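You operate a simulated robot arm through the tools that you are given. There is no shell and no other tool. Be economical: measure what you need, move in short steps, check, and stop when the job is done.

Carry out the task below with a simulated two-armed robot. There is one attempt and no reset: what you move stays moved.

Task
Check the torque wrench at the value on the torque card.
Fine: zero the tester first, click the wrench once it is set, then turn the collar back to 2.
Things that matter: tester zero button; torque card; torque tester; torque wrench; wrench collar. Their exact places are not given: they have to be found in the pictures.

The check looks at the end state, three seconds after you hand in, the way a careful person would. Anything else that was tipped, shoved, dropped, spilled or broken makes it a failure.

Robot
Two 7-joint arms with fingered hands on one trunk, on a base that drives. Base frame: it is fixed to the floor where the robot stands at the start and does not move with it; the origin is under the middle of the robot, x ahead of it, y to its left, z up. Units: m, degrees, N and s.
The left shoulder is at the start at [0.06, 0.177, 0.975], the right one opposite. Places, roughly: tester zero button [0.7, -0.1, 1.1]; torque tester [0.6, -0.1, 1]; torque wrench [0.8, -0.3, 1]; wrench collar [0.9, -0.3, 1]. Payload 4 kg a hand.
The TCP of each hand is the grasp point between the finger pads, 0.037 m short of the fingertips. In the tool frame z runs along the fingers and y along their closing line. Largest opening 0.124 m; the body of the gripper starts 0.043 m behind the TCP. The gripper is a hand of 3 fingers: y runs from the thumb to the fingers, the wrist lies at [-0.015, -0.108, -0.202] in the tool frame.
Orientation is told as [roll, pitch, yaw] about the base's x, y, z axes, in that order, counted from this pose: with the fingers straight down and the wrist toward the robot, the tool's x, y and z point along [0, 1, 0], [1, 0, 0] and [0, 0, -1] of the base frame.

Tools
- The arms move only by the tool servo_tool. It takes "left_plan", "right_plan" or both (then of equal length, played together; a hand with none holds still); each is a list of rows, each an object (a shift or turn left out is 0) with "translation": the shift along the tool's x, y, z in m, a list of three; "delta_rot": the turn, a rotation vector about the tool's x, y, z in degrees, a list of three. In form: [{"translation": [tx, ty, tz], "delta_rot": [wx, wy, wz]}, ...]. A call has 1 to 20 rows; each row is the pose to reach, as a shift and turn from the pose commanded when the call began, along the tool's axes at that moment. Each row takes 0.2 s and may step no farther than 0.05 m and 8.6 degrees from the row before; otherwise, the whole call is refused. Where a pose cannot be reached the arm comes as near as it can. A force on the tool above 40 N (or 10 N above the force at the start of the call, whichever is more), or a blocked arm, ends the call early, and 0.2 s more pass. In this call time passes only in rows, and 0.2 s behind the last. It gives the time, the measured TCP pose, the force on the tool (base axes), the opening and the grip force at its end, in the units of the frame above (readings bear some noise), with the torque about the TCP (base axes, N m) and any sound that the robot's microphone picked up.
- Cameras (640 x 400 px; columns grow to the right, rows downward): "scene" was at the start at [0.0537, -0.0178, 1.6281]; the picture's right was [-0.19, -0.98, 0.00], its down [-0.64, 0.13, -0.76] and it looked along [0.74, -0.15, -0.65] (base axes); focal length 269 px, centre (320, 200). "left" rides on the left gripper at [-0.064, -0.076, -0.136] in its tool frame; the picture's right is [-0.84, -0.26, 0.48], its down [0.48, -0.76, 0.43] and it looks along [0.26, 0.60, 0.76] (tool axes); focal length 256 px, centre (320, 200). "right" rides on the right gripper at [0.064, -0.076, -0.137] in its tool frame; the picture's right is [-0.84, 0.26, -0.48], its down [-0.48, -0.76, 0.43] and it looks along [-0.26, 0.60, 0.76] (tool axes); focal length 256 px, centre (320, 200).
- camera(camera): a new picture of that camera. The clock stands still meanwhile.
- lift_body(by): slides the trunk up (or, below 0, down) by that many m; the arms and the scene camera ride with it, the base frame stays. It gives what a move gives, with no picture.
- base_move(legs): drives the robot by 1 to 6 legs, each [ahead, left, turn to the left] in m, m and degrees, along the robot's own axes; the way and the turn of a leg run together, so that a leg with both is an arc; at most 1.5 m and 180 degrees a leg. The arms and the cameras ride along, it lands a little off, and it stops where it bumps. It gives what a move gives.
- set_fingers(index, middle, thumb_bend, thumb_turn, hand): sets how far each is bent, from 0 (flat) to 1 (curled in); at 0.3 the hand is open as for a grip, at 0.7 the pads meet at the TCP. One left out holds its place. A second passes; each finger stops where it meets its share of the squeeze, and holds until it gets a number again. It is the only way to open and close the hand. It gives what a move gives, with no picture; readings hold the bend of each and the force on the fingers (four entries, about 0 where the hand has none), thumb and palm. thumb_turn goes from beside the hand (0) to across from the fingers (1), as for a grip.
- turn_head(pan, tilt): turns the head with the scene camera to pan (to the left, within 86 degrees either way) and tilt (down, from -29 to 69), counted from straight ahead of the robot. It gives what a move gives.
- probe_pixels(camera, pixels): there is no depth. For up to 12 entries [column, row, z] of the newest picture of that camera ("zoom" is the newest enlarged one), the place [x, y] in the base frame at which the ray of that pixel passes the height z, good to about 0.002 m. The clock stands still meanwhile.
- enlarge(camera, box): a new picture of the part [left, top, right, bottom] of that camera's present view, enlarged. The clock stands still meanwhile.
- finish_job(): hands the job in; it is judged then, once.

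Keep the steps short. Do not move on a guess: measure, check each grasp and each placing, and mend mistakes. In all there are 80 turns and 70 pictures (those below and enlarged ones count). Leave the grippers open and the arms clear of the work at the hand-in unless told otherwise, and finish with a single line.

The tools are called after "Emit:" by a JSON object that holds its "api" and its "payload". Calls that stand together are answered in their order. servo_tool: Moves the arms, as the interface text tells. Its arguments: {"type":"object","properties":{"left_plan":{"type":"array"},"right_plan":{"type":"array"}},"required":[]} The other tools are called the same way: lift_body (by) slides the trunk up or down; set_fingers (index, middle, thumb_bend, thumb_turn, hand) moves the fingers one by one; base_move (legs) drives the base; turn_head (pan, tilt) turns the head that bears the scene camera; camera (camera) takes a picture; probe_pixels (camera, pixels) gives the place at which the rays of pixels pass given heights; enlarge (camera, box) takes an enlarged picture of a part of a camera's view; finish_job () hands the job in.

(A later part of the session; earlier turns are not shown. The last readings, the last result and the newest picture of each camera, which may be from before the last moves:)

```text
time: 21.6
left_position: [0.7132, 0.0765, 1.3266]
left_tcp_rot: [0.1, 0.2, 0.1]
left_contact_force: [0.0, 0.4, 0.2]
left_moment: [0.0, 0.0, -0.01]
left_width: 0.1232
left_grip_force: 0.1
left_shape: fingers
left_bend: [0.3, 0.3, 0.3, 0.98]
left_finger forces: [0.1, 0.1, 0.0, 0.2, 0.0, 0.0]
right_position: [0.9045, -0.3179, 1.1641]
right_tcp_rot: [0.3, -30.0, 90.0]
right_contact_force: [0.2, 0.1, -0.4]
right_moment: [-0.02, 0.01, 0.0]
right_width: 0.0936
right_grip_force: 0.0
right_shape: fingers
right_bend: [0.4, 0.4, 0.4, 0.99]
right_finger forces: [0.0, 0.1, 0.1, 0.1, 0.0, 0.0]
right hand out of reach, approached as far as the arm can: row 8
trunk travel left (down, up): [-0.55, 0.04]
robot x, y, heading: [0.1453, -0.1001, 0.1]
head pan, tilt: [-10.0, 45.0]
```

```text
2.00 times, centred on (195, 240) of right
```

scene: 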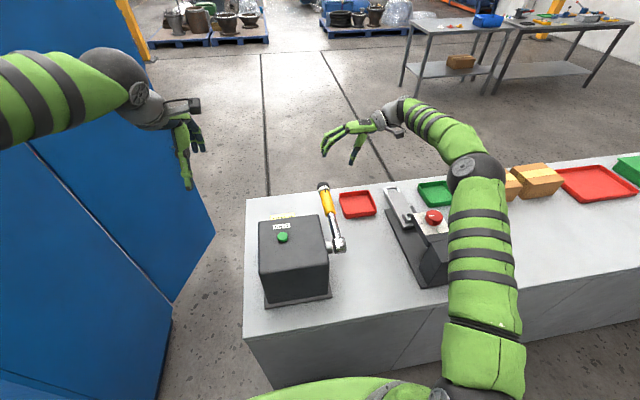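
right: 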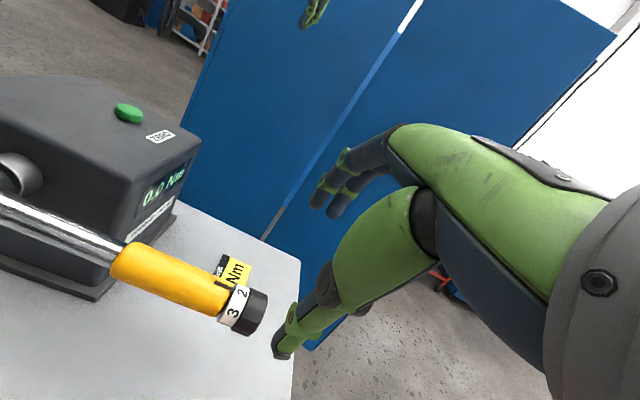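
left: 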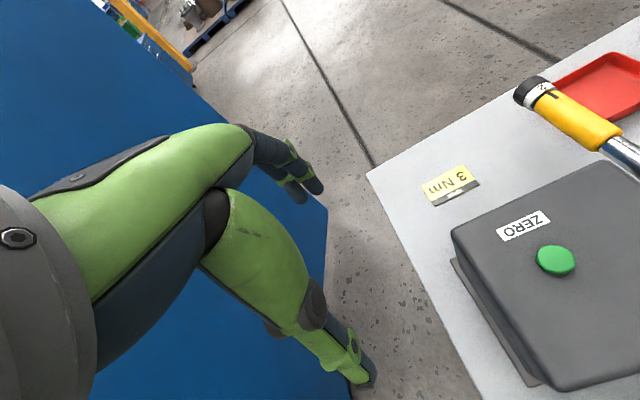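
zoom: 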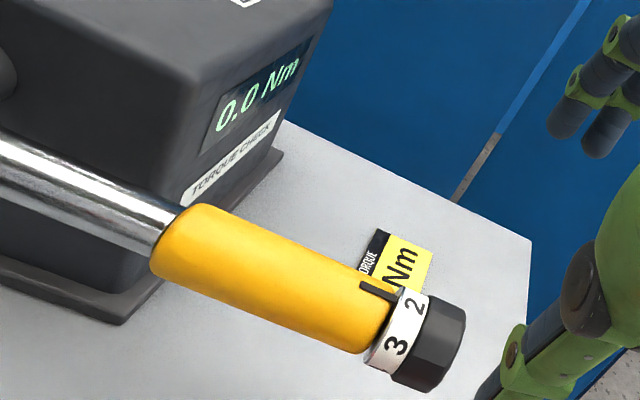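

Scale spacing is about 60° (2 at top, 3 at ~60° right). Approach along the tool axis, stopping 6 cm short.

Emit:
{"api": "servo_tool", "payload": {"right_plan": [{"translation": [-0.001, -0.019, 0.0]}, {"translation": [-0.001, -0.019, 0.04]}, {"translation": [-0.001, -0.019, 0.08]}, {"translation": [-0.001, -0.019, 0.1]}, {"translation": [-0.001, -0.019, 0.1]}]}}

Emit:
{"api": "camera", "payload": {"camera": "right"}}

Emit:
{"api": "enlarge", "payload": {"camera": "left", "box": [460, 20, 640, 140]}}

Emit:
{"api": "enlarge", "payload": {"camera": "scene", "box": [290, 140, 386, 200]}}

```text
time: 22.8
left_position: [0.7129, 0.0763, 1.3273]
left_tcp_rot: [0.0, 0.0, 0.0]
left_contact_force: [0.1, -0.8, 0.6]
left_moment: [0.03, 0.0, 0.01]
left_width: 0.1234
left_grip_force: 0.0
left_shape: fingers
left_bend: [0.3, 0.3, 0.3, 0.98]
left_finger forces: [0.1, 0.1, 0.0, 0.1, 0.0, 0.2]
right_position: [0.9038, -0.2822, 1.07]
right_tcp_rot: [0.2, -30.0, 90.0]
right_contact_force: [0.0, -0.4, 0.6]
right_moment: [0.02, 0.01, -0.01]
right_width: 0.0937
right_grip_force: 0.0
right_shape: fingers
right_bend: [0.4, 0.4, 0.4, 0.99]
right_finger forces: [0.1, 0.0, 0.1, 0.0, 0.0, 0.1]
trunk travel left (down, up): [-0.55, 0.04]
robot x, y, heading: [0.1459, -0.1051, 0.1]
head pan, tilt: [-10.0, 45.0]
```

```text
35 pictures are left
```

right: 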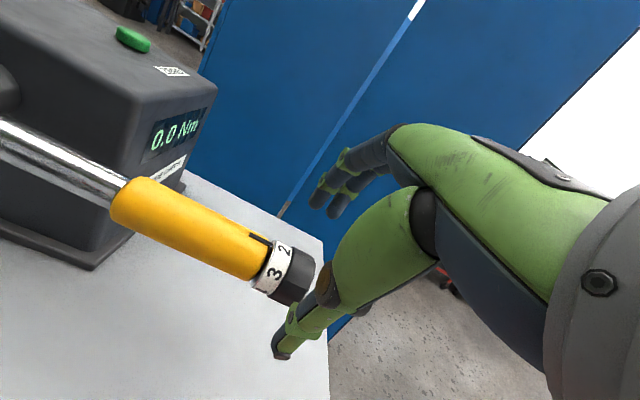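

```text
3.33 times, centred on (550, 80) of left
```

zoom: 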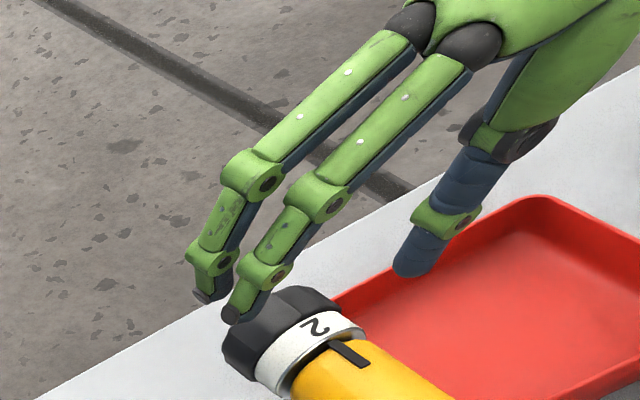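

```text
6.67 times, centred on (338, 170) of scene
```

zoom: 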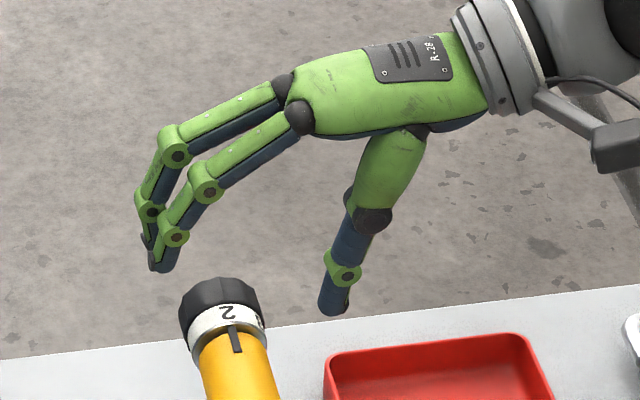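

Collar lies between fingers and thumb. Advance 6.3 cm to the axis.

Emit:
{"api": "servo_tool", "payload": {"right_plan": [{"translation": [-0.002, -0.003, 0.03]}, {"translation": [-0.002, -0.003, 0.05]}, {"translation": [-0.002, -0.003, 0.063]}, {"translation": [-0.002, -0.003, 0.063]}]}}

Emit:
{"api": "enlarge", "payload": {"camera": "left", "box": [460, 20, 640, 140]}}

Emit:
{"api": "enlarge", "payload": {"camera": "scene", "box": [290, 150, 386, 210]}}

```text
time: 23.8
left_position: [0.7126, 0.0765, 1.327]
left_tcp_rot: [0.2, 0.1, 0.0]
left_contact_force: [0.2, 0.2, -0.1]
left_moment: [0.01, -0.01, -0.03]
left_width: 0.1233
left_grip_force: 0.0
left_shape: fingers
left_bend: [0.3, 0.3, 0.3, 0.98]
left_finger forces: [0.1, 0.1, 0.0, 0.1, 0.0, 0.1]
right_position: [0.9075, -0.2513, 1.0133]
right_tcp_rot: [0.1, -29.9, 90.0]
right_contact_force: [0.5, -0.3, 0.6]
right_moment: [-0.02, -0.01, 0.01]
right_width: 0.0935
right_grip_force: 0.0
right_shape: fingers
right_bend: [0.4, 0.4, 0.4, 0.99]
right_finger forces: [0.1, 0.0, 0.0, 0.0, 0.0, 0.0]
trunk travel left (down, up): [-0.55, 0.04]
robot x, y, heading: [0.1435, -0.0978, -0.2]
head pan, tilt: [-10.0, 45.0]
```

```text
3.33 times, centred on (550, 80) of left
```

zoom: 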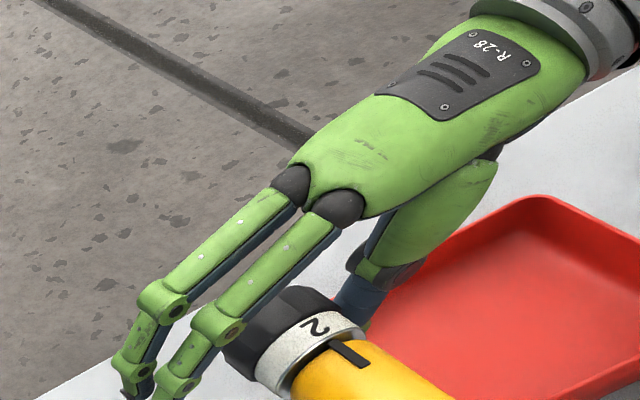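

```text
6.67 times, centred on (338, 180) of scene
```

zoom: 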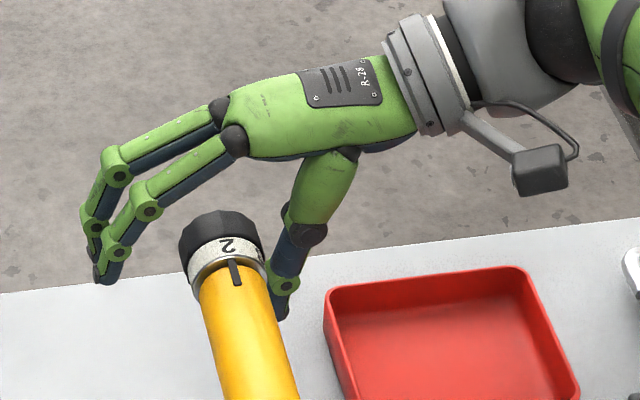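

Positioned around the collar. Close gently to 0.55.

Emit:
{"api": "set_fingers", "payload": {"hand": "right", "index": 0.54, "middle": 0.54, "thumb_bend": 0.54}}

Emit:
{"api": "enlarge", "payload": {"camera": "left", "box": [460, 20, 640, 140]}}

```text
time: 24.8
left_position: [0.7135, 0.0754, 1.3274]
left_tcp_rot: [0.1, 0.2, 0.1]
left_contact_force: [0.4, 0.1, -0.8]
left_moment: [0.0, 0.02, -0.01]
left_width: 0.1233
left_grip_force: 0.0
left_shape: fingers
left_bend: [0.3, 0.3, 0.3, 0.98]
left_finger forces: [0.1, 0.0, 0.0, 0.0, 0.0, 0.1]
right_position: [0.9081, -0.2543, 1.0137]
right_tcp_rot: [0.1, -29.9, 89.9]
right_contact_force: [0.2, -12.7, -1.3]
right_moment: [-0.1, -0.01, 0.0]
right_width: 0.0578
right_grip_force: 6.1
right_shape: fingers
right_bend: [0.54, 0.54, 0.52, 1.0]
right_finger forces: [0.0, 0.0, 0.0, 0.0, 12.2, 0.0]
trunk travel left (down, up): [-0.55, 0.04]
robot x, y, heading: [0.1464, -0.0991, 0.0]
head pan, tilt: [-10.0, 45.0]
```

```text
3.33 times, centred on (550, 80) of left
```

zoom: 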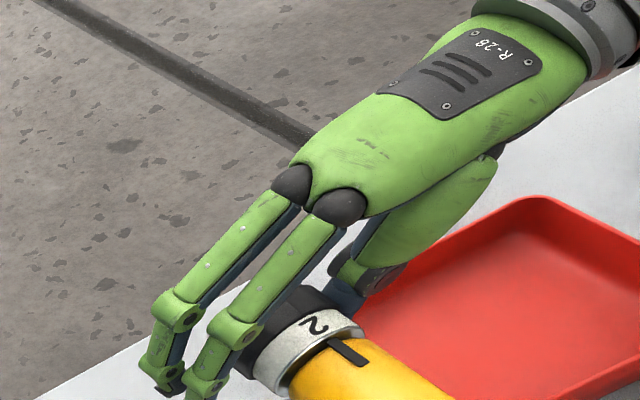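

The thumb touches first (12 N). Shift the hand 4 mm toward the thumb side, then close fingers a bit more.

Emit:
{"api": "servo_tool", "payload": {"right_plan": [{"translation": [0, -0.002, 0]}, {"translation": [0, -0.004, 0]}]}}

Emit:
{"api": "set_fingers", "payload": {"hand": "right", "index": 0.58, "middle": 0.58}}

```text
time: 25.4
left_position: [0.7124, 0.0763, 1.3281]
left_tcp_rot: [0.1, 0.0, 0.0]
left_contact_force: [0.2, -0.2, 1.4]
left_moment: [-0.01, 0.01, -0.02]
left_width: 0.1235
left_grip_force: 0.1
left_shape: fingers
left_bend: [0.3, 0.3, 0.3, 0.98]
left_finger forces: [0.0, 0.0, 0.0, 0.1, 0.0, 0.0]
right_position: [0.9082, -0.2552, 1.0105]
right_tcp_rot: [0.2, -30.0, 90.0]
right_contact_force: [-0.7, -7.5, -0.3]
right_moment: [-0.1, 0.0, -0.01]
right_width: 0.0563
right_grip_force: 3.6
right_shape: fingers
right_bend: [0.54, 0.54, 0.52, 1.0]
right_finger forces: [0.0, 0.0, 0.1, 0.0, 7.7, 0.1]
trunk travel left (down, up): [-0.55, 0.04]
robot x, y, heading: [0.1456, -0.1022, 0.2]
head pan, tilt: [-10.0, 45.0]
```

```text
time: 26.4
left_position: [0.7125, 0.0766, 1.3276]
left_tcp_rot: [0.1, 0.2, 0.0]
left_contact_force: [0.3, -0.2, -1.0]
left_moment: [-0.01, 0.02, -0.01]
left_width: 0.1233
left_grip_force: 0.0
left_shape: fingers
left_bend: [0.3, 0.3, 0.3, 0.98]
left_finger forces: [0.0, 0.1, 0.0, 0.0, 0.0, 0.0]
right_position: [0.9089, -0.2552, 1.0108]
right_tcp_rot: [0.2, -30.0, 90.0]
right_contact_force: [-0.6, -5.9, -1.5]
right_moment: [-0.07, 0.02, 0.01]
right_width: 0.0505
right_grip_force: 3.5
right_shape: fingers
right_bend: [0.57, 0.57, 0.53, 1.0]
right_finger forces: [0.0, 0.0, 0.0, 0.1, 6.3, 0.0]
trunk travel left (down, up): [-0.55, 0.04]
robot x, y, heading: [0.1412, -0.1007, -0.1]
head pan, tilt: [-10.0, 45.0]
```

Continue closing fingers.

Emit:
{"api": "set_fingers", "payload": {"hand": "right", "index": 0.64, "middle": 0.64}}

Emit:
{"api": "enlarge", "payload": {"camera": "left", "box": [460, 20, 640, 140]}}

Emit:
{"api": "enlarge", "payload": {"camera": "scene", "box": [290, 150, 386, 210]}}

```text
time: 27.4
left_position: [0.7131, 0.0762, 1.3272]
left_tcp_rot: [0.2, 0.1, 0.0]
left_contact_force: [-0.2, -0.5, -0.1]
left_moment: [0.03, 0.0, -0.02]
left_width: 0.1231
left_grip_force: 0.0
left_shape: fingers
left_bend: [0.3, 0.3, 0.3, 0.98]
left_finger forces: [0.0, 0.1, 0.0, 0.0, 0.1, 0.1]
right_position: [0.909, -0.2572, 1.0104]
right_tcp_rot: [0.1, -30.0, 90.0]
right_contact_force: [-0.8, -5.9, -0.4]
right_moment: [-0.02, 0.01, 0.02]
right_width: 0.0398
right_grip_force: 3.1
right_shape: fingers
right_bend: [0.64, 0.64, 0.53, 1.0]
right_finger forces: [0.0, 0.0, 0.0, 0.0, 6.1, 0.0]
trunk travel left (down, up): [-0.55, 0.04]
robot x, y, heading: [0.1494, -0.101, 0.1]
head pan, tilt: [-10.0, 45.0]
```

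```text
3.33 times, centred on (550, 80) of left
```

zoom: 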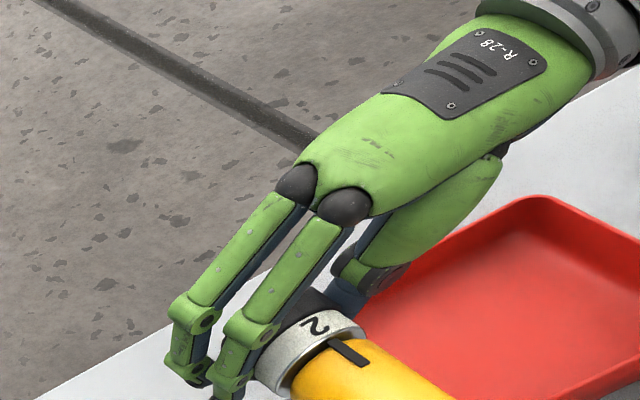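

```text
6.67 times, centred on (338, 180) of scene
```

zoom: 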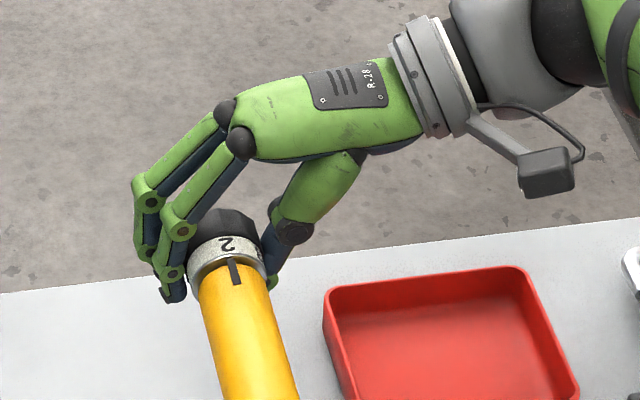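

Fingers are nearly touching; close further (they stop on contact).

Emit:
{"api": "set_fingers", "payload": {"hand": "right", "index": 0.7, "middle": 0.7}}

Emit:
{"api": "enlarge", "payload": {"camera": "scene", "box": [290, 150, 386, 210]}}

```text
time: 28.4
left_position: [0.7126, 0.0765, 1.3275]
left_tcp_rot: [0.1, 0.2, -0.1]
left_contact_force: [-0.4, -0.8, -0.5]
left_moment: [0.01, 0.02, 0.04]
left_width: 0.1233
left_grip_force: 0.1
left_shape: fingers
left_bend: [0.3, 0.3, 0.3, 0.98]
left_finger forces: [0.1, 0.0, 0.1, 0.0, 0.1, 0.1]
right_position: [0.9077, -0.2557, 1.0114]
right_tcp_rot: [0.2, -30.0, 89.9]
right_contact_force: [0.2, -1.4, 0.2]
right_moment: [-0.04, 0.02, -0.08]
right_width: 0.0371
right_grip_force: 6.9
right_shape: fingers
right_bend: [0.67, 0.7, 0.52, 1.0]
right_finger forces: [6.0, 0.2, 0.0, 0.0, 7.8, 0.0]
trunk travel left (down, up): [-0.55, 0.04]
robot x, y, heading: [0.1472, -0.1012, 0.3]
head pan, tilt: [-10.0, 45.0]
```

```text
6.67 times, centred on (338, 180) of scene
```

zoom: 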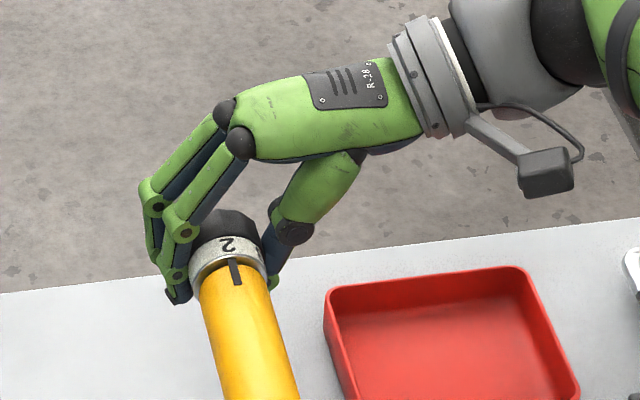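

Index and thumb now grip (6–8 N). Tighten the squeeze and move the middle finger out of the way.

Emit:
{"api": "set_fingers", "payload": {"hand": "right", "index": 0.76, "middle": 0.6, "thumb_bend": 0.58}}

Emit:
{"api": "servo_tool", "payload": {"right_plan": [{"delta_rot": [4, 0, 0]}, {"delta_rot": [8, 0, 0]}, {"delta_rot": [12, 0, 0]}]}}

Emit:
{"api": "enlarge", "payload": {"camera": "scene", "box": [290, 150, 386, 210]}}

```text
time: 29.4
left_position: [0.7139, 0.0766, 1.3279]
left_tcp_rot: [0.0, 0.2, 0.0]
left_contact_force: [0.2, -0.5, -0.5]
left_moment: [-0.01, -0.03, -0.01]
left_width: 0.1232
left_grip_force: 0.1
left_shape: fingers
left_bend: [0.3, 0.3, 0.3, 0.98]
left_finger forces: [0.0, 0.1, 0.1, 0.0, 0.0, 0.1]
right_position: [0.9083, -0.2559, 1.0115]
right_tcp_rot: [0.2, -30.0, 90.0]
right_contact_force: [-2.1, 0.3, -1.8]
right_moment: [-0.18, -0.01, -0.11]
right_width: 0.0355
right_grip_force: 16.5
right_shape: fingers
right_bend: [0.72, 0.6, 0.54, 1.0]
right_finger forces: [18.6, 0.1, 0.0, 0.1, 15.1, 0.0]
trunk travel left (down, up): [-0.55, 0.04]
robot x, y, heading: [0.1432, -0.1036, 0.1]
head pan, tilt: [-10.0, 45.0]
```

```text
time: 30.2
left_position: [0.7137, 0.0759, 1.3274]
left_tcp_rot: [0.1, 0.1, 0.1]
left_contact_force: [-0.6, 0.7, 0.7]
left_moment: [-0.03, -0.02, -0.04]
left_width: 0.1232
left_grip_force: 0.0
left_shape: fingers
left_bend: [0.3, 0.3, 0.3, 0.98]
left_finger forces: [0.1, 0.0, 0.0, 0.0, 0.1, 0.0]
right_position: [0.9084, -0.2545, 1.0111]
right_tcp_rot: [0.2, -18.0, 90.1]
right_contact_force: [1.3, 3.1, -1.8]
right_moment: [0.01, -0.03, -0.15]
right_width: 0.0353
right_grip_force: 16.0
right_shape: fingers
right_bend: [0.74, 0.6, 0.54, 1.0]
right_finger forces: [16.2, 0.0, 0.0, 0.1, 14.5, 0.0]
trunk travel left (down, up): [-0.55, 0.04]
robot x, y, heading: [0.1453, -0.1061, -0.0]
head pan, tilt: [-10.0, 45.0]
```

```text
6.67 times, centred on (338, 180) of scene
```

zoom: 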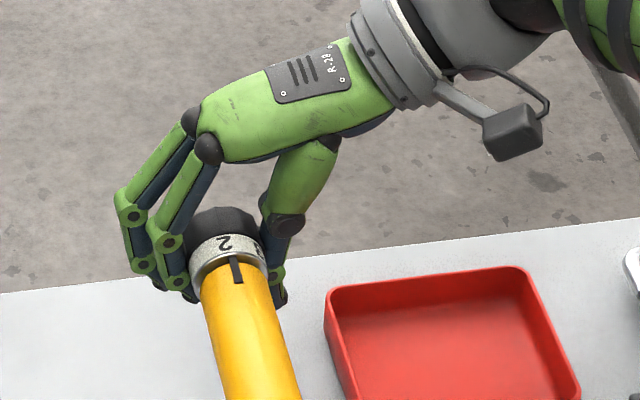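

The ring followed ("2" shifted left, "3" appearing). Continue 24° more.

Emit:
{"api": "servo_tool", "payload": {"right_plan": [{"delta_rot": [4, 0, 0]}, {"delta_rot": [8, 0, 0]}, {"delta_rot": [12, 0, 0]}, {"delta_rot": [16, 0, 0]}, {"delta_rot": [20, 0, 0]}, {"delta_rot": [24, 0, 0]}]}}

Emit:
{"api": "enlarge", "payload": {"camera": "scene", "box": [298, 160, 362, 200]}}

```text
time: 31.6
left_position: [0.7127, 0.0759, 1.3273]
left_tcp_rot: [0.2, 0.1, 0.0]
left_contact_force: [0.0, -0.3, 0.4]
left_moment: [-0.01, -0.03, -0.01]
left_width: 0.1233
left_grip_force: 0.0
left_shape: fingers
left_bend: [0.3, 0.3, 0.3, 0.98]
left_finger forces: [0.0, 0.0, 0.0, 0.1, 0.0, 0.1]
right_position: [0.908, -0.2559, 1.0118]
right_tcp_rot: [0.1, 6.1, 90.0]
right_contact_force: [1.2, -0.8, -1.9]
right_moment: [0.03, -0.09, -0.11]
right_width: 0.0352
right_grip_force: 15.6
right_shape: fingers
right_bend: [0.74, 0.6, 0.54, 1.0]
right_finger forces: [15.0, 0.0, 0.0, 0.1, 15.9, 0.1]
trunk travel left (down, up): [-0.55, 0.04]
robot x, y, heading: [0.1473, -0.1019, 0.1]
head pan, tilt: [-10.0, 45.0]
```

```text
10.00 times, centred on (330, 180) of scene
```

zoom: 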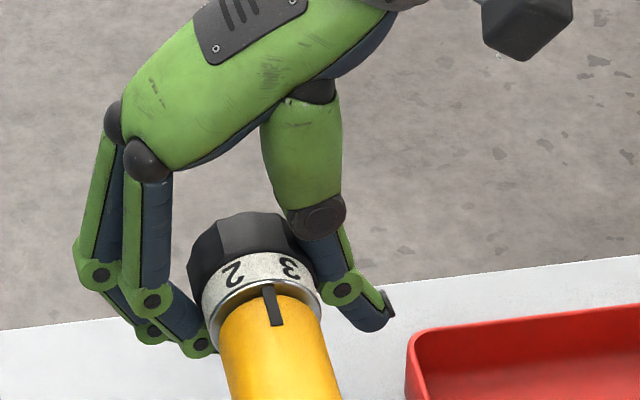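

Mark is between 2 and 3. Continue 20°.

Emit:
{"api": "servo_tool", "payload": {"right_plan": [{"delta_rot": [4, 0, 0]}, {"delta_rot": [8, 0, 0]}, {"delta_rot": [12, 0, 0]}, {"delta_rot": [16, 0, 0]}, {"delta_rot": [20, 0, 0]}]}}

Emit:
{"api": "enlarge", "payload": {"camera": "scene", "box": [306, 170, 354, 200]}}

```text
time: 32.8
left_position: [0.7127, 0.0758, 1.3277]
left_tcp_rot: [0.0, 0.1, 0.0]
left_contact_force: [-0.3, -0.1, 0.7]
left_moment: [0.01, 0.02, -0.01]
left_width: 0.1234
left_grip_force: 0.0
left_shape: fingers
left_bend: [0.3, 0.3, 0.3, 0.98]
left_finger forces: [0.0, 0.0, 0.0, 0.1, 0.1, 0.0]
right_position: [0.9078, -0.256, 1.011]
right_tcp_rot: [0.2, 26.1, 90.2]
right_contact_force: [2.1, -2.2, -0.3]
right_moment: [0.02, -0.07, 0.0]
right_width: 0.0352
right_grip_force: 15.1
right_shape: fingers
right_bend: [0.74, 0.6, 0.53, 1.0]
right_finger forces: [14.3, 0.0, 0.1, 0.0, 16.1, 0.0]
trunk travel left (down, up): [-0.55, 0.04]
robot x, y, heading: [0.1464, -0.0999, -0.1]
head pan, tilt: [-10.0, 45.0]
```

```text
13.33 times, centred on (330, 185) of scene
```

zoom: 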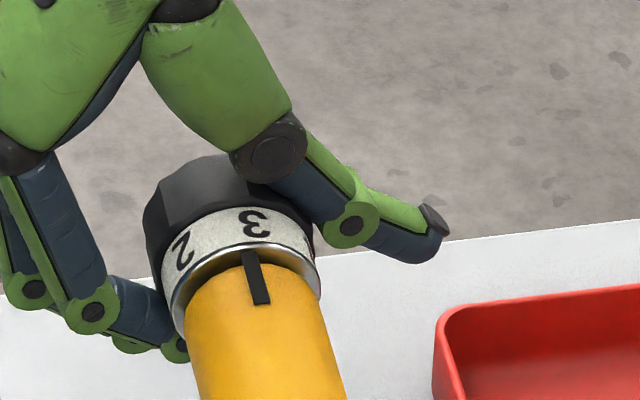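

3 is ~12 px (≈9°) right of the mark line. Turn 8° more.

Emit:
{"api": "servo_tool", "payload": {"right_plan": [{"delta_rot": [4, 0, 0]}, {"delta_rot": [8, 0, 0]}]}}

Emit:
{"api": "enlarge", "payload": {"camera": "scene", "box": [306, 170, 354, 200]}}

```text
time: 33.4
left_position: [0.7127, 0.0761, 1.3281]
left_tcp_rot: [0.1, 0.1, -0.1]
left_contact_force: [0.5, 0.6, 0.4]
left_moment: [-0.01, 0.02, -0.01]
left_width: 0.1232
left_grip_force: 0.0
left_shape: fingers
left_bend: [0.3, 0.3, 0.3, 0.98]
left_finger forces: [0.0, 0.0, 0.0, 0.0, 0.0, 0.1]
right_position: [0.9073, -0.2569, 1.0112]
right_tcp_rot: [0.3, 34.0, 90.1]
right_contact_force: [2.7, -2.4, -0.9]
right_moment: [-0.02, -0.07, -0.03]
right_width: 0.035
right_grip_force: 16.0
right_shape: fingers
right_bend: [0.74, 0.6, 0.53, 1.0]
right_finger forces: [14.7, 0.1, 0.0, 0.0, 16.3, 0.0]
trunk travel left (down, up): [-0.55, 0.04]
robot x, y, heading: [0.1439, -0.103, 0.1]
head pan, tilt: [-10.0, 45.0]
```

```text
13.33 times, centred on (330, 185) of scene
```

zoom: 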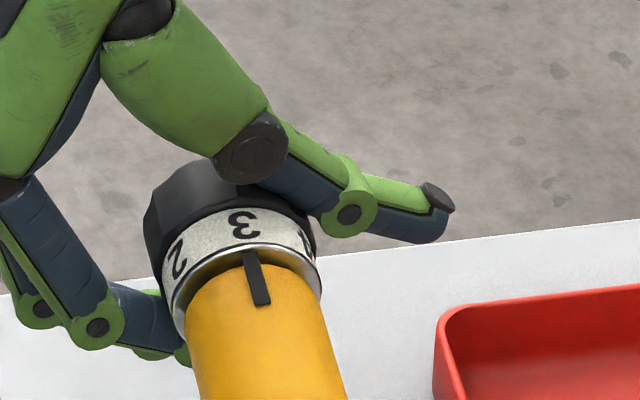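

3 is now on the mark line. Open the hand to release.

Emit:
{"api": "set_fingers", "payload": {"hand": "right", "index": 0.4, "middle": 0.4, "thumb_bend": 0.4}}

Emit:
{"api": "servo_tool", "payload": {"right_plan": [{"translation": [0, 0, -0.02]}, {"translation": [0, 0, -0.05]}, {"translation": [0, 0, -0.09]}, {"translation": [0, 0, -0.13]}, {"translation": [0, 0, -0.15]}, {"translation": [0, 0, -0.15], "delta_rot": [-8, 0, 0]}, {"translation": [0, 0, -0.15], "delta_rot": [-16, 0, 0]}, {"translation": [0, 0, -0.15], "delta_rot": [-24, 0, 0]}, {"translation": [0, 0, -0.15], "delta_rot": [-32, 0, 0]}, {"translation": [0, 0, -0.15], "delta_rot": [-34, 0, 0]}]}}

Emit:
{"api": "enlarge", "payload": {"camera": "scene", "box": [306, 170, 354, 200]}}

Emit:
{"api": "camera", "payload": {"camera": "right"}}

```text
time: 34.4
left_position: [0.7126, 0.076, 1.3276]
left_tcp_rot: [0.2, 0.1, 0.1]
left_contact_force: [0.1, 0.1, 0.0]
left_moment: [0.01, 0.02, -0.03]
left_width: 0.1233
left_grip_force: 0.0
left_shape: fingers
left_bend: [0.3, 0.3, 0.3, 0.98]
left_finger forces: [0.0, 0.1, 0.1, 0.0, 0.0, 0.0]
right_position: [0.9072, -0.2565, 1.0118]
right_tcp_rot: [0.3, 34.0, 90.2]
right_contact_force: [0.0, -0.5, 0.4]
right_moment: [0.02, 0.03, -0.01]
right_width: 0.0929
right_grip_force: 0.0
right_shape: fingers
right_bend: [0.4, 0.4, 0.4, 0.99]
right_finger forces: [0.0, 0.0, 0.1, 0.1, 0.0, 0.0]
trunk travel left (down, up): [-0.55, 0.04]
robot x, y, heading: [0.1469, -0.1014, 0.2]
head pan, tilt: [-10.0, 45.0]
```

```text
time: 36.6
left_position: [0.7127, 0.0754, 1.3264]
left_tcp_rot: [0.1, 0.0, 0.1]
left_contact_force: [0.0, 0.0, -0.6]
left_moment: [0.02, 0.03, -0.03]
left_width: 0.1235
left_grip_force: 0.1
left_shape: fingers
left_bend: [0.3, 0.3, 0.3, 0.98]
left_finger forces: [0.0, 0.0, 0.0, 0.0, 0.0, 0.1]
right_position: [0.9074, -0.1717, 1.1361]
right_tcp_rot: [0.2, -0.1, 90.1]
right_contact_force: [0.4, 0.6, -0.6]
right_moment: [0.03, 0.02, 0.0]
right_width: 0.0929
right_grip_force: 0.0
right_shape: fingers
right_bend: [0.4, 0.4, 0.4, 0.99]
right_finger forces: [0.0, 0.0, 0.1, 0.0, 0.0, 0.1]
trunk travel left (down, up): [-0.55, 0.04]
robot x, y, heading: [0.1455, -0.1007, 0.2]
head pan, tilt: [-10.0, 45.0]
```

```text
13.33 times, centred on (330, 185) of scene
```

zoom: 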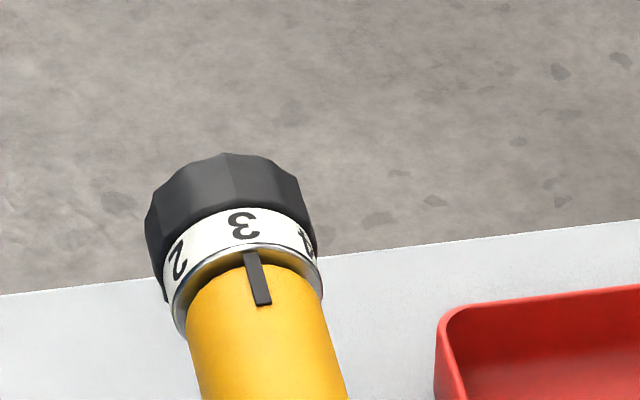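

```text
21 pictures are left
```

right: 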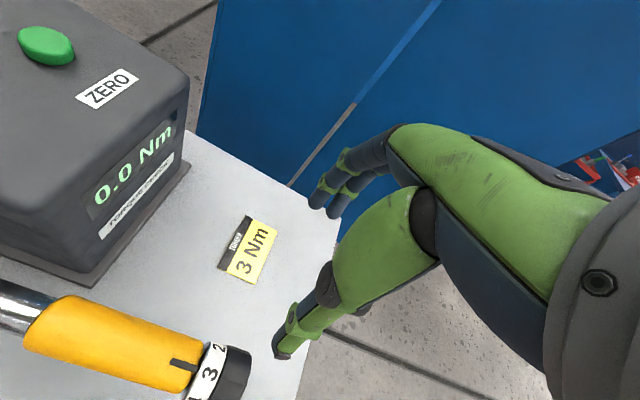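

3 set, reading 0.0 Nm. Now form a press tip with index and middle (thumb open) and move above the handle at x ≈ 0.85.

Emit:
{"api": "set_fingers", "payload": {"hand": "right", "index": 0.7, "middle": 0.7, "thumb_bend": 0.3}}

Emit:
{"api": "servo_tool", "payload": {"right_plan": [{"translation": [0.02, -0.03, 0]}, {"translation": [0.04, -0.06, 0]}, {"translation": [0.057, -0.09, 0]}, {"translation": [0.057, -0.09, 0.03]}, {"translation": [0.057, -0.09, 0.04]}, {"translation": [0.057, -0.09, 0.04]}]}}

Emit:
{"api": "enlarge", "payload": {"camera": "scene", "box": [298, 150, 378, 200]}}

```text
time: 37.6
left_position: [0.7126, 0.0754, 1.3267]
left_tcp_rot: [0.1, 0.1, -0.1]
left_contact_force: [-0.3, 0.1, -0.1]
left_moment: [-0.02, 0.01, 0.01]
left_width: 0.1231
left_grip_force: 0.1
left_shape: fingers
left_bend: [0.3, 0.3, 0.3, 0.98]
left_finger forces: [0.0, 0.1, 0.1, 0.0, 0.0, 0.0]
right_position: [0.9086, -0.1724, 1.1356]
right_tcp_rot: [0.2, -0.1, 90.0]
right_contact_force: [0.4, -0.3, 0.4]
right_moment: [-0.02, -0.01, 0.02]
right_width: 0.0619
right_grip_force: 0.0
right_shape: fingers
right_bend: [0.7, 0.7, 0.3, 0.98]
right_finger forces: [0.0, 0.1, 0.1, 0.0, 0.1, 0.1]
trunk travel left (down, up): [-0.55, 0.04]
robot x, y, heading: [0.1438, -0.1035, -0.0]
head pan, tilt: [-10.0, 45.0]
```

```text
time: 39.0
left_position: [0.7132, 0.0767, 1.3273]
left_tcp_rot: [0.1, 0.1, -0.1]
left_contact_force: [0.0, 0.2, -0.3]
left_moment: [0.03, 0.04, 0.0]
left_width: 0.1236
left_grip_force: 0.0
left_shape: fingers
left_bend: [0.3, 0.3, 0.3, 0.98]
left_finger forces: [0.0, 0.0, 0.0, 0.0, 0.0, 0.0]
right_position: [0.8498, -0.2626, 1.0968]
right_tcp_rot: [0.3, 0.0, 90.1]
right_contact_force: [0.0, 0.4, 0.2]
right_moment: [0.0, 0.04, 0.0]
right_width: 0.0621
right_grip_force: 0.0
right_shape: fingers
right_bend: [0.7, 0.7, 0.3, 0.98]
right_finger forces: [0.0, 0.1, 0.1, 0.0, 0.0, 0.2]
trunk travel left (down, up): [-0.55, 0.04]
robot x, y, heading: [0.1446, -0.1006, -0.1]
head pan, tilt: [-10.0, 45.0]
```

```text
8.00 times, centred on (338, 175) of scene
```

zoom: 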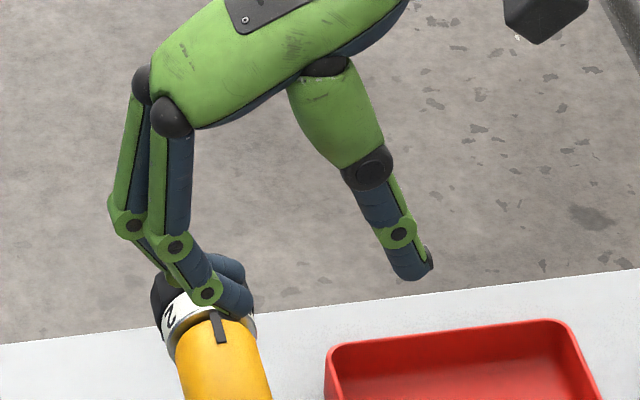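

Probe the fingertip location.

Emit:
{"api": "probe_pixels", "payload": {"camera": "zoom", "pixels": [[238, 300, 1.06], [238, 300, 1.05], [215, 330, 1.032], [225, 270, 1.065]]}}

```text
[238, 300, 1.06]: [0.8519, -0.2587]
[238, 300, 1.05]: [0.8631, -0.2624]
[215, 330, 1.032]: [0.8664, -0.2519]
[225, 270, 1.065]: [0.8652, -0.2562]
```

Tip at y ≈ −0.259; shift 4 mm left and descend slowly.

Emit:
{"api": "servo_tool", "payload": {"right_plan": [{"translation": [0, 0.004, 0.01]}, {"translation": [0, 0.004, 0.018]}, {"translation": [0, 0.004, 0.024]}, {"translation": [0, 0.004, 0.028]}]}}

```text
time: 40.0
left_position: [0.7129, 0.0769, 1.3275]
left_tcp_rot: [0.2, 0.1, 0.0]
left_contact_force: [0.0, -1.0, -0.6]
left_moment: [-0.04, 0.0, 0.02]
left_width: 0.1232
left_grip_force: 0.1
left_shape: fingers
left_bend: [0.3, 0.3, 0.3, 0.98]
left_finger forces: [0.0, 0.0, 0.0, 0.0, 0.1, 0.0]
right_position: [0.852, -0.2591, 1.0689]
right_tcp_rot: [0.4, -0.1, 90.1]
right_contact_force: [0.5, -0.2, 0.7]
right_moment: [0.0, -0.04, 0.02]
right_width: 0.0615
right_grip_force: 0.0
right_shape: fingers
right_bend: [0.7, 0.7, 0.3, 0.98]
right_finger forces: [0.0, 0.1, 0.1, 0.0, 0.1, 0.1]
trunk travel left (down, up): [-0.55, 0.04]
robot x, y, heading: [0.1423, -0.1039, -0.1]
head pan, tilt: [-10.0, 45.0]
```

No contact yet. Descend another 6 mm.

Emit:
{"api": "servo_tool", "payload": {"right_plan": [{"translation": [0, 0, 0.002]}, {"translation": [0, 0, 0.004]}, {"translation": [0, 0, 0.006]}]}}

Emit:
{"api": "enlarge", "payload": {"camera": "scene", "box": [298, 150, 378, 200]}}

```text
time: 40.8
left_position: [0.7132, 0.0769, 1.3271]
left_tcp_rot: [0.1, 0.2, 0.0]
left_contact_force: [-0.1, -0.1, 0.4]
left_moment: [-0.02, -0.03, -0.01]
left_width: 0.1234
left_grip_force: 0.0
left_shape: fingers
left_bend: [0.3, 0.3, 0.3, 0.98]
left_finger forces: [0.0, 0.1, 0.0, 0.0, 0.1, 0.0]
right_position: [0.8514, -0.2597, 1.0622]
right_tcp_rot: [0.2, 0.0, 90.1]
right_contact_force: [-0.1, 1.2, 4.9]
right_moment: [0.05, 0.09, 0.0]
right_width: 0.0608
right_grip_force: 2.5
right_shape: fingers
right_bend: [0.7, 0.7, 0.3, 0.98]
right_finger forces: [5.1, 0.0, 0.1, 0.0, 0.0, 0.0]
trunk travel left (down, up): [-0.55, 0.04]
robot x, y, heading: [0.1462, -0.1032, -0.0]
head pan, tilt: [-10.0, 45.0]
```

```text
8.00 times, centred on (338, 175) of scene
```

zoom: 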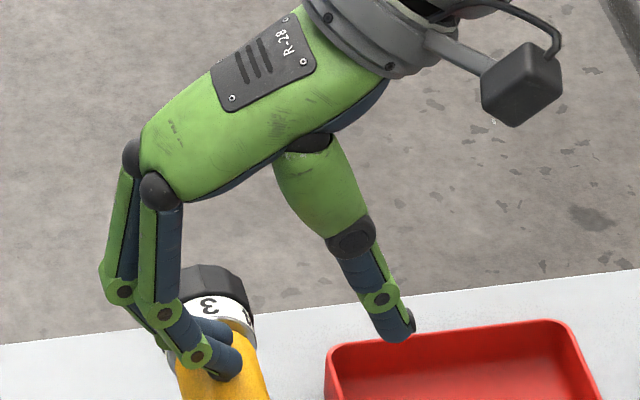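

Index contacts at 5 N, centred on the handle. Press further in 2 mm steps, listening for the click.

Emit:
{"api": "servo_tool", "payload": {"right_plan": [{"translation": [0, 0, 0.0015]}, {"translation": [0, 0, 0.003]}, {"translation": [0, 0, 0.0045]}]}}

```text
time: 41.6
left_position: [0.7121, 0.0759, 1.3272]
left_tcp_rot: [0.1, 0.0, 0.0]
left_contact_force: [0.5, 0.4, 0.6]
left_moment: [-0.02, -0.02, 0.02]
left_width: 0.1235
left_grip_force: 0.0
left_shape: fingers
left_bend: [0.3, 0.3, 0.3, 0.98]
left_finger forces: [0.0, 0.1, 0.1, 0.1, 0.0, 0.0]
right_position: [0.8507, -0.2588, 1.0572]
right_tcp_rot: [0.1, 0.0, 90.1]
right_contact_force: [0.4, 2.6, 8.8]
right_moment: [0.15, 0.1, -0.01]
right_width: 0.0611
right_grip_force: 4.2
right_shape: fingers
right_bend: [0.7, 0.7, 0.3, 0.98]
right_finger forces: [9.3, 0.0, 0.0, 0.1, 0.0, 0.1]
trunk travel left (down, up): [-0.55, 0.04]
robot x, y, heading: [0.1465, -0.1029, 0.0]
head pan, tilt: [-10.0, 45.0]
```

8.8 N, no click yet. Press ~6 mm further.

Emit:
{"api": "servo_tool", "payload": {"right_plan": [{"translation": [0, 0, 0.0015]}, {"translation": [0, 0, 0.003]}, {"translation": [0, 0, 0.0045]}, {"translation": [0, 0, 0.006]}]}}

Emit:
{"api": "enlarge", "payload": {"camera": "scene", "box": [298, 160, 378, 210]}}

```text
time: 42.6
left_position: [0.7126, 0.0764, 1.3276]
left_tcp_rot: [0.1, 0.0, 0.1]
left_contact_force: [-0.7, -0.7, -0.2]
left_moment: [0.02, 0.05, -0.01]
left_width: 0.1232
left_grip_force: 0.1
left_shape: fingers
left_bend: [0.3, 0.3, 0.3, 0.98]
left_finger forces: [0.0, 0.0, 0.0, 0.0, 0.1, 0.1]
right_position: [0.8498, -0.2588, 1.0521]
right_tcp_rot: [0.1, 0.1, 90.1]
right_contact_force: [-0.4, 1.4, 10.8]
right_moment: [0.01, 0.01, -0.02]
right_width: 0.0582
right_grip_force: 5.0
right_shape: fingers
right_bend: [0.71, 0.7, 0.3, 0.98]
right_finger forces: [7.8, 2.4, 0.0, 0.0, 0.0, 0.0]
trunk travel left (down, up): [-0.55, 0.04]
robot x, y, heading: [0.1457, -0.1041, -0.1]
head pan, tilt: [-10.0, 45.0]
```

```text
8.00 times, centred on (338, 185) of scene
```

zoom: 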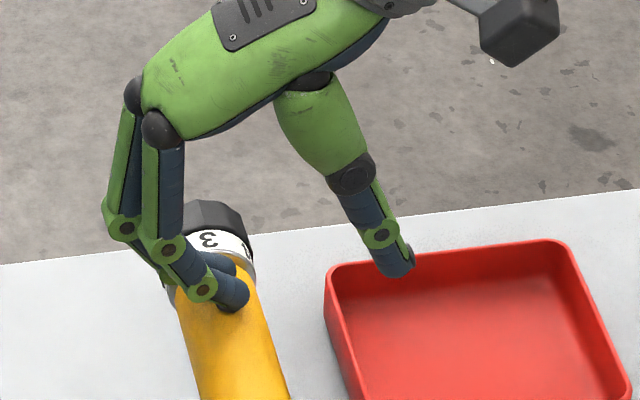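

10.8 N; both fingers share. Continue.

Emit:
{"api": "servo_tool", "payload": {"right_plan": [{"translation": [0, 0, 0.0015]}, {"translation": [0, 0, 0.003]}, {"translation": [0, 0, 0.0045]}, {"translation": [0, 0, 0.006]}]}}

```text
time: 43.6
left_position: [0.713, 0.0762, 1.3273]
left_tcp_rot: [0.0, 0.1, -0.1]
left_contact_force: [0.3, 0.4, -0.4]
left_moment: [0.04, 0.0, 0.01]
left_width: 0.1231
left_grip_force: 0.0
left_shape: fingers
left_bend: [0.3, 0.3, 0.3, 0.98]
left_finger forces: [0.0, 0.0, 0.1, 0.0, 0.0, 0.1]
right_position: [0.8506, -0.2591, 1.0463]
right_tcp_rot: [0.0, 0.0, 90.1]
right_contact_force: [1.4, 0.6, 9.9]
right_moment: [0.04, 0.03, 0.03]
right_width: 0.0577
right_grip_force: 5.2
right_shape: fingers
right_bend: [0.71, 0.7, 0.3, 0.98]
right_finger forces: [8.6, 1.3, 0.0, 0.1, 0.0, 0.2]
trunk travel left (down, up): [-0.55, 0.04]
robot x, y, heading: [0.1454, -0.1018, -0.1]
head pan, tilt: [-10.0, 45.0]
```

Handle is yielding downward. Check the display from the right camera.

Emit:
{"api": "camera", "payload": {"camera": "right"}}

```text
17 pictures are left
```

right: 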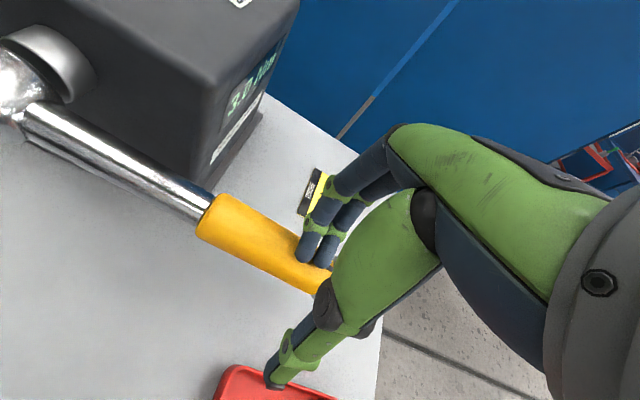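

Emit:
{"api": "enlarge", "payload": {"camera": "right", "box": [190, 30, 310, 170]}}

```text
2.86 times, centred on (250, 100) of right
```

zoom: 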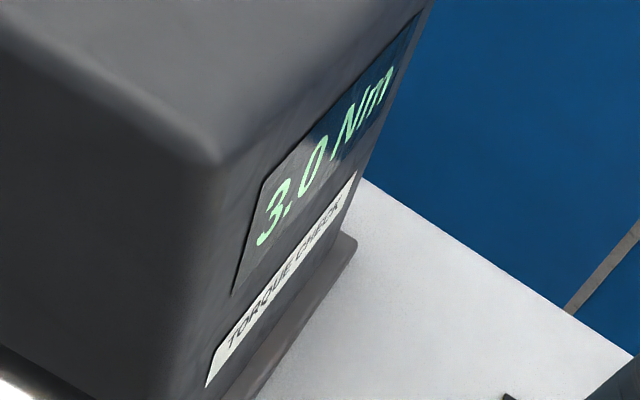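

Display reads 3.0 Nm but no click heard. Press a little further.

Emit:
{"api": "servo_tool", "payload": {"right_plan": [{"translation": [0, 0, 0.0015]}, {"translation": [0, 0, 0.003]}, {"translation": [0, 0, 0.004]}]}}

```text
time: 44.4
left_position: [0.7121, 0.0757, 1.3285]
left_tcp_rot: [0.2, 0.0, 0.0]
left_contact_force: [-0.3, -0.1, 0.9]
left_moment: [0.02, 0.0, -0.01]
left_width: 0.1236
left_grip_force: 0.1
left_shape: fingers
left_bend: [0.3, 0.3, 0.3, 0.98]
left_finger forces: [0.0, 0.0, 0.0, 0.0, 0.0, 0.0]
right_position: [0.8509, -0.2578, 1.0414]
right_tcp_rot: [0.1, -0.1, 90.1]
right_contact_force: [0.4, 0.6, 12.6]
right_moment: [0.06, 0.13, -0.02]
right_width: 0.057
right_grip_force: 5.9
right_shape: fingers
right_bend: [0.71, 0.7, 0.3, 0.98]
right_finger forces: [10.0, 2.6, 0.0, 0.0, 0.0, 0.0]
trunk travel left (down, up): [-0.55, 0.04]
robot x, y, heading: [0.1483, -0.0979, -0.1]
head pan, tilt: [-10.0, 45.0]
```

Emit:
{"api": "enlarge", "payload": {"camera": "right", "box": [190, 30, 310, 170]}}

```text
2.86 times, centred on (250, 100) of right
```

zoom: 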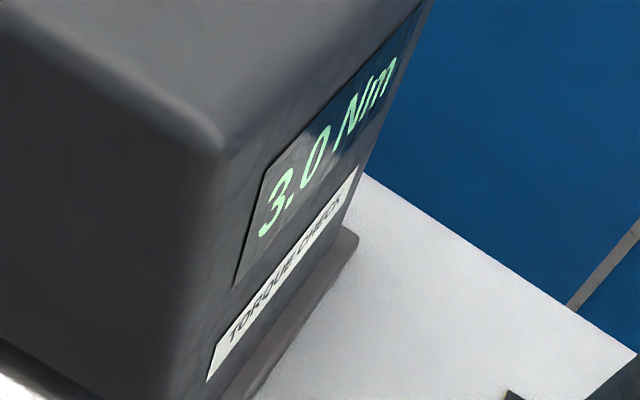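

Still 3.0. Continue a few mm, watching force.

Emit:
{"api": "servo_tool", "payload": {"right_plan": [{"translation": [0, 0, 0.0015]}, {"translation": [0, 0, 0.003]}, {"translation": [0, 0, 0.0045]}, {"translation": [0, 0, 0.006]}]}}

```text
time: 45.4
left_position: [0.7113, 0.0759, 1.3276]
left_tcp_rot: [0.2, -0.1, -0.1]
left_contact_force: [-0.7, 0.4, 0.2]
left_moment: [-0.02, -0.03, 0.01]
left_width: 0.1233
left_grip_force: 0.0
left_shape: fingers
left_bend: [0.3, 0.3, 0.3, 0.98]
left_finger forces: [0.1, 0.0, 0.1, 0.1, 0.0, 0.1]
right_position: [0.8493, -0.2585, 1.0384]
right_tcp_rot: [0.1, 0.0, 90.1]
right_contact_force: [0.7, 0.8, 16.6]
right_moment: [0.03, 0.06, -0.04]
right_width: 0.0562
right_grip_force: 8.2
right_shape: fingers
right_bend: [0.71, 0.71, 0.3, 0.98]
right_finger forces: [11.6, 4.2, 0.1, 0.0, 0.0, 0.1]
trunk travel left (down, up): [-0.55, 0.04]
robot x, y, heading: [0.1433, -0.0981, -0.0]
head pan, tilt: [-10.0, 45.0]
```

16.6 N (≈3 Nm at this lever). A little further until the click.

Emit:
{"api": "servo_tool", "payload": {"right_plan": [{"translation": [0, 0, 0.0015]}, {"translation": [0, 0, 0.003]}, {"translation": [0, 0, 0.0045]}]}}

```text
time: 46.2
left_position: [0.7105, 0.0764, 1.3281]
left_tcp_rot: [0.1, 0.0, 0.0]
left_contact_force: [-0.4, 0.5, 0.2]
left_moment: [0.04, -0.05, -0.01]
left_width: 0.1233
left_grip_force: 0.1
left_shape: fingers
left_bend: [0.3, 0.3, 0.3, 0.98]
left_finger forces: [0.0, 0.1, 0.0, 0.0, 0.1, 0.0]
right_position: [0.8493, -0.2575, 1.0334]
right_tcp_rot: [0.0, -0.1, 90.2]
right_contact_force: [0.5, 1.3, 20.4]
right_moment: [0.02, 0.07, 0.0]
right_width: 0.055
right_grip_force: 9.4
right_shape: fingers
right_bend: [0.71, 0.71, 0.3, 0.98]
right_finger forces: [13.2, 6.1, 0.1, 0.0, 0.0, 0.0]
trunk travel left (down, up): [-0.55, 0.04]
robot x, y, heading: [0.1477, -0.1021, 0.3]
head pan, tilt: [-10.0, 45.0]
```

20 N, no click. Check the display and the handle.

Emit:
{"api": "camera", "payload": {"camera": "right"}}

Emit:
{"api": "enlarge", "payload": {"camera": "scene", "box": [298, 160, 378, 260]}}

```text
14 pictures are left
```

right: 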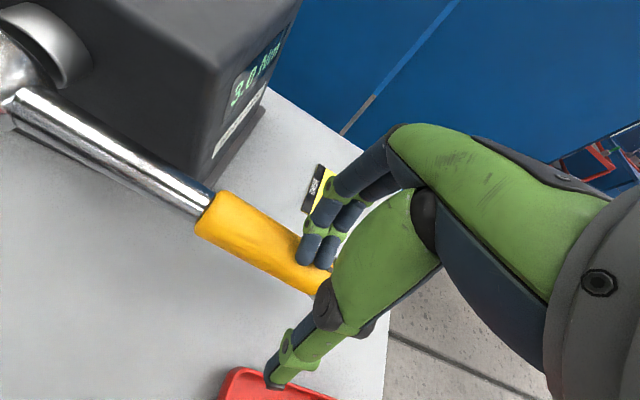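

```text
4.00 times, centred on (338, 210) of scene
```

zoom: 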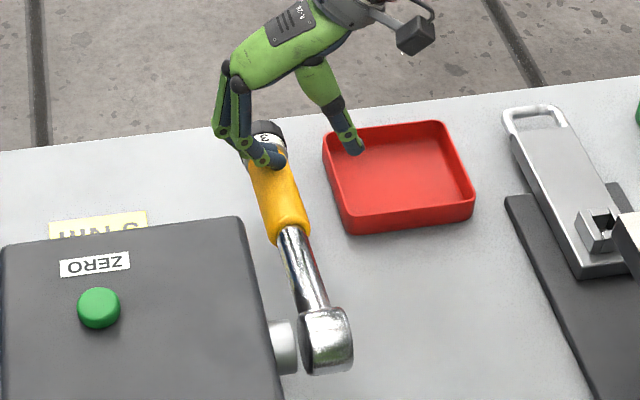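

Force dropped at ~10.8 N and the display stayed at 3.0 while force rose — looks like it tripped and holds. Release slowly and listen, then check the display.

Emit:
{"api": "servo_tool", "payload": {"right_plan": [{"translation": [0, 0, -0.005]}, {"translation": [0, 0, -0.01]}, {"translation": [0, 0, -0.015]}, {"translation": [0, 0, -0.02]}, {"translation": [0, 0, -0.025]}, {"translation": [0, 0, -0.03]}, {"translation": [0, 0, -0.04]}, {"translation": [0, 0, -0.06]}]}}

Emit:
{"api": "camera", "payload": {"camera": "right"}}

```text
time: 48.0
left_position: [0.7125, 0.0756, 1.3285]
left_tcp_rot: [0.1, 0.1, 0.0]
left_contact_force: [-0.7, -0.3, -0.1]
left_moment: [0.03, 0.02, -0.01]
left_width: 0.1232
left_grip_force: 0.1
left_shape: fingers
left_bend: [0.3, 0.3, 0.3, 0.98]
left_finger forces: [0.0, 0.0, 0.0, 0.1, 0.1, 0.1]
right_position: [0.85, -0.2601, 1.0918]
right_tcp_rot: [0.2, 0.0, 90.1]
right_contact_force: [0.7, 0.2, -1.0]
right_moment: [0.02, -0.02, -0.04]
right_width: 0.0613
right_grip_force: 0.1
right_shape: fingers
right_bend: [0.7, 0.7, 0.3, 0.98]
right_finger forces: [0.0, 0.0, 0.0, 0.0, 0.0, 0.0]
trunk travel left (down, up): [-0.55, 0.04]
robot x, y, heading: [0.146, -0.0988, -0.1]
head pan, tilt: [-10.0, 45.0]
```

```text
12 pictures are left
```

right: 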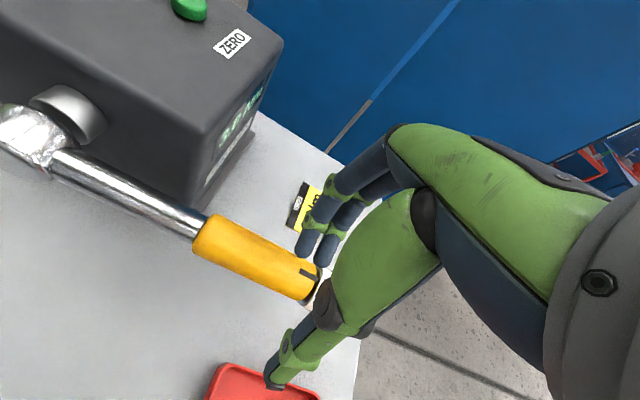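

Emit:
{"api": "enlarge", "payload": {"camera": "right", "box": [180, 60, 300, 200]}}

```text
2.86 times, centred on (240, 130) of right
```

zoom: 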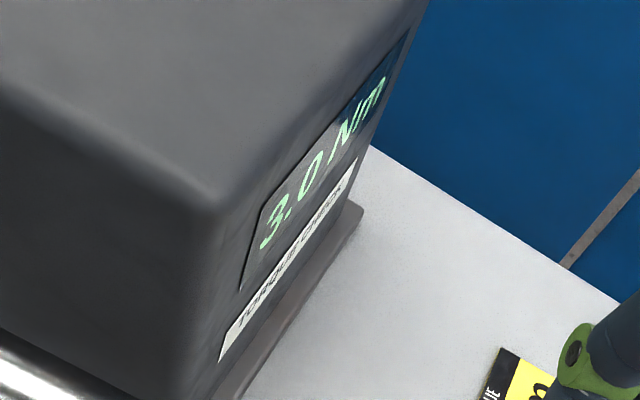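

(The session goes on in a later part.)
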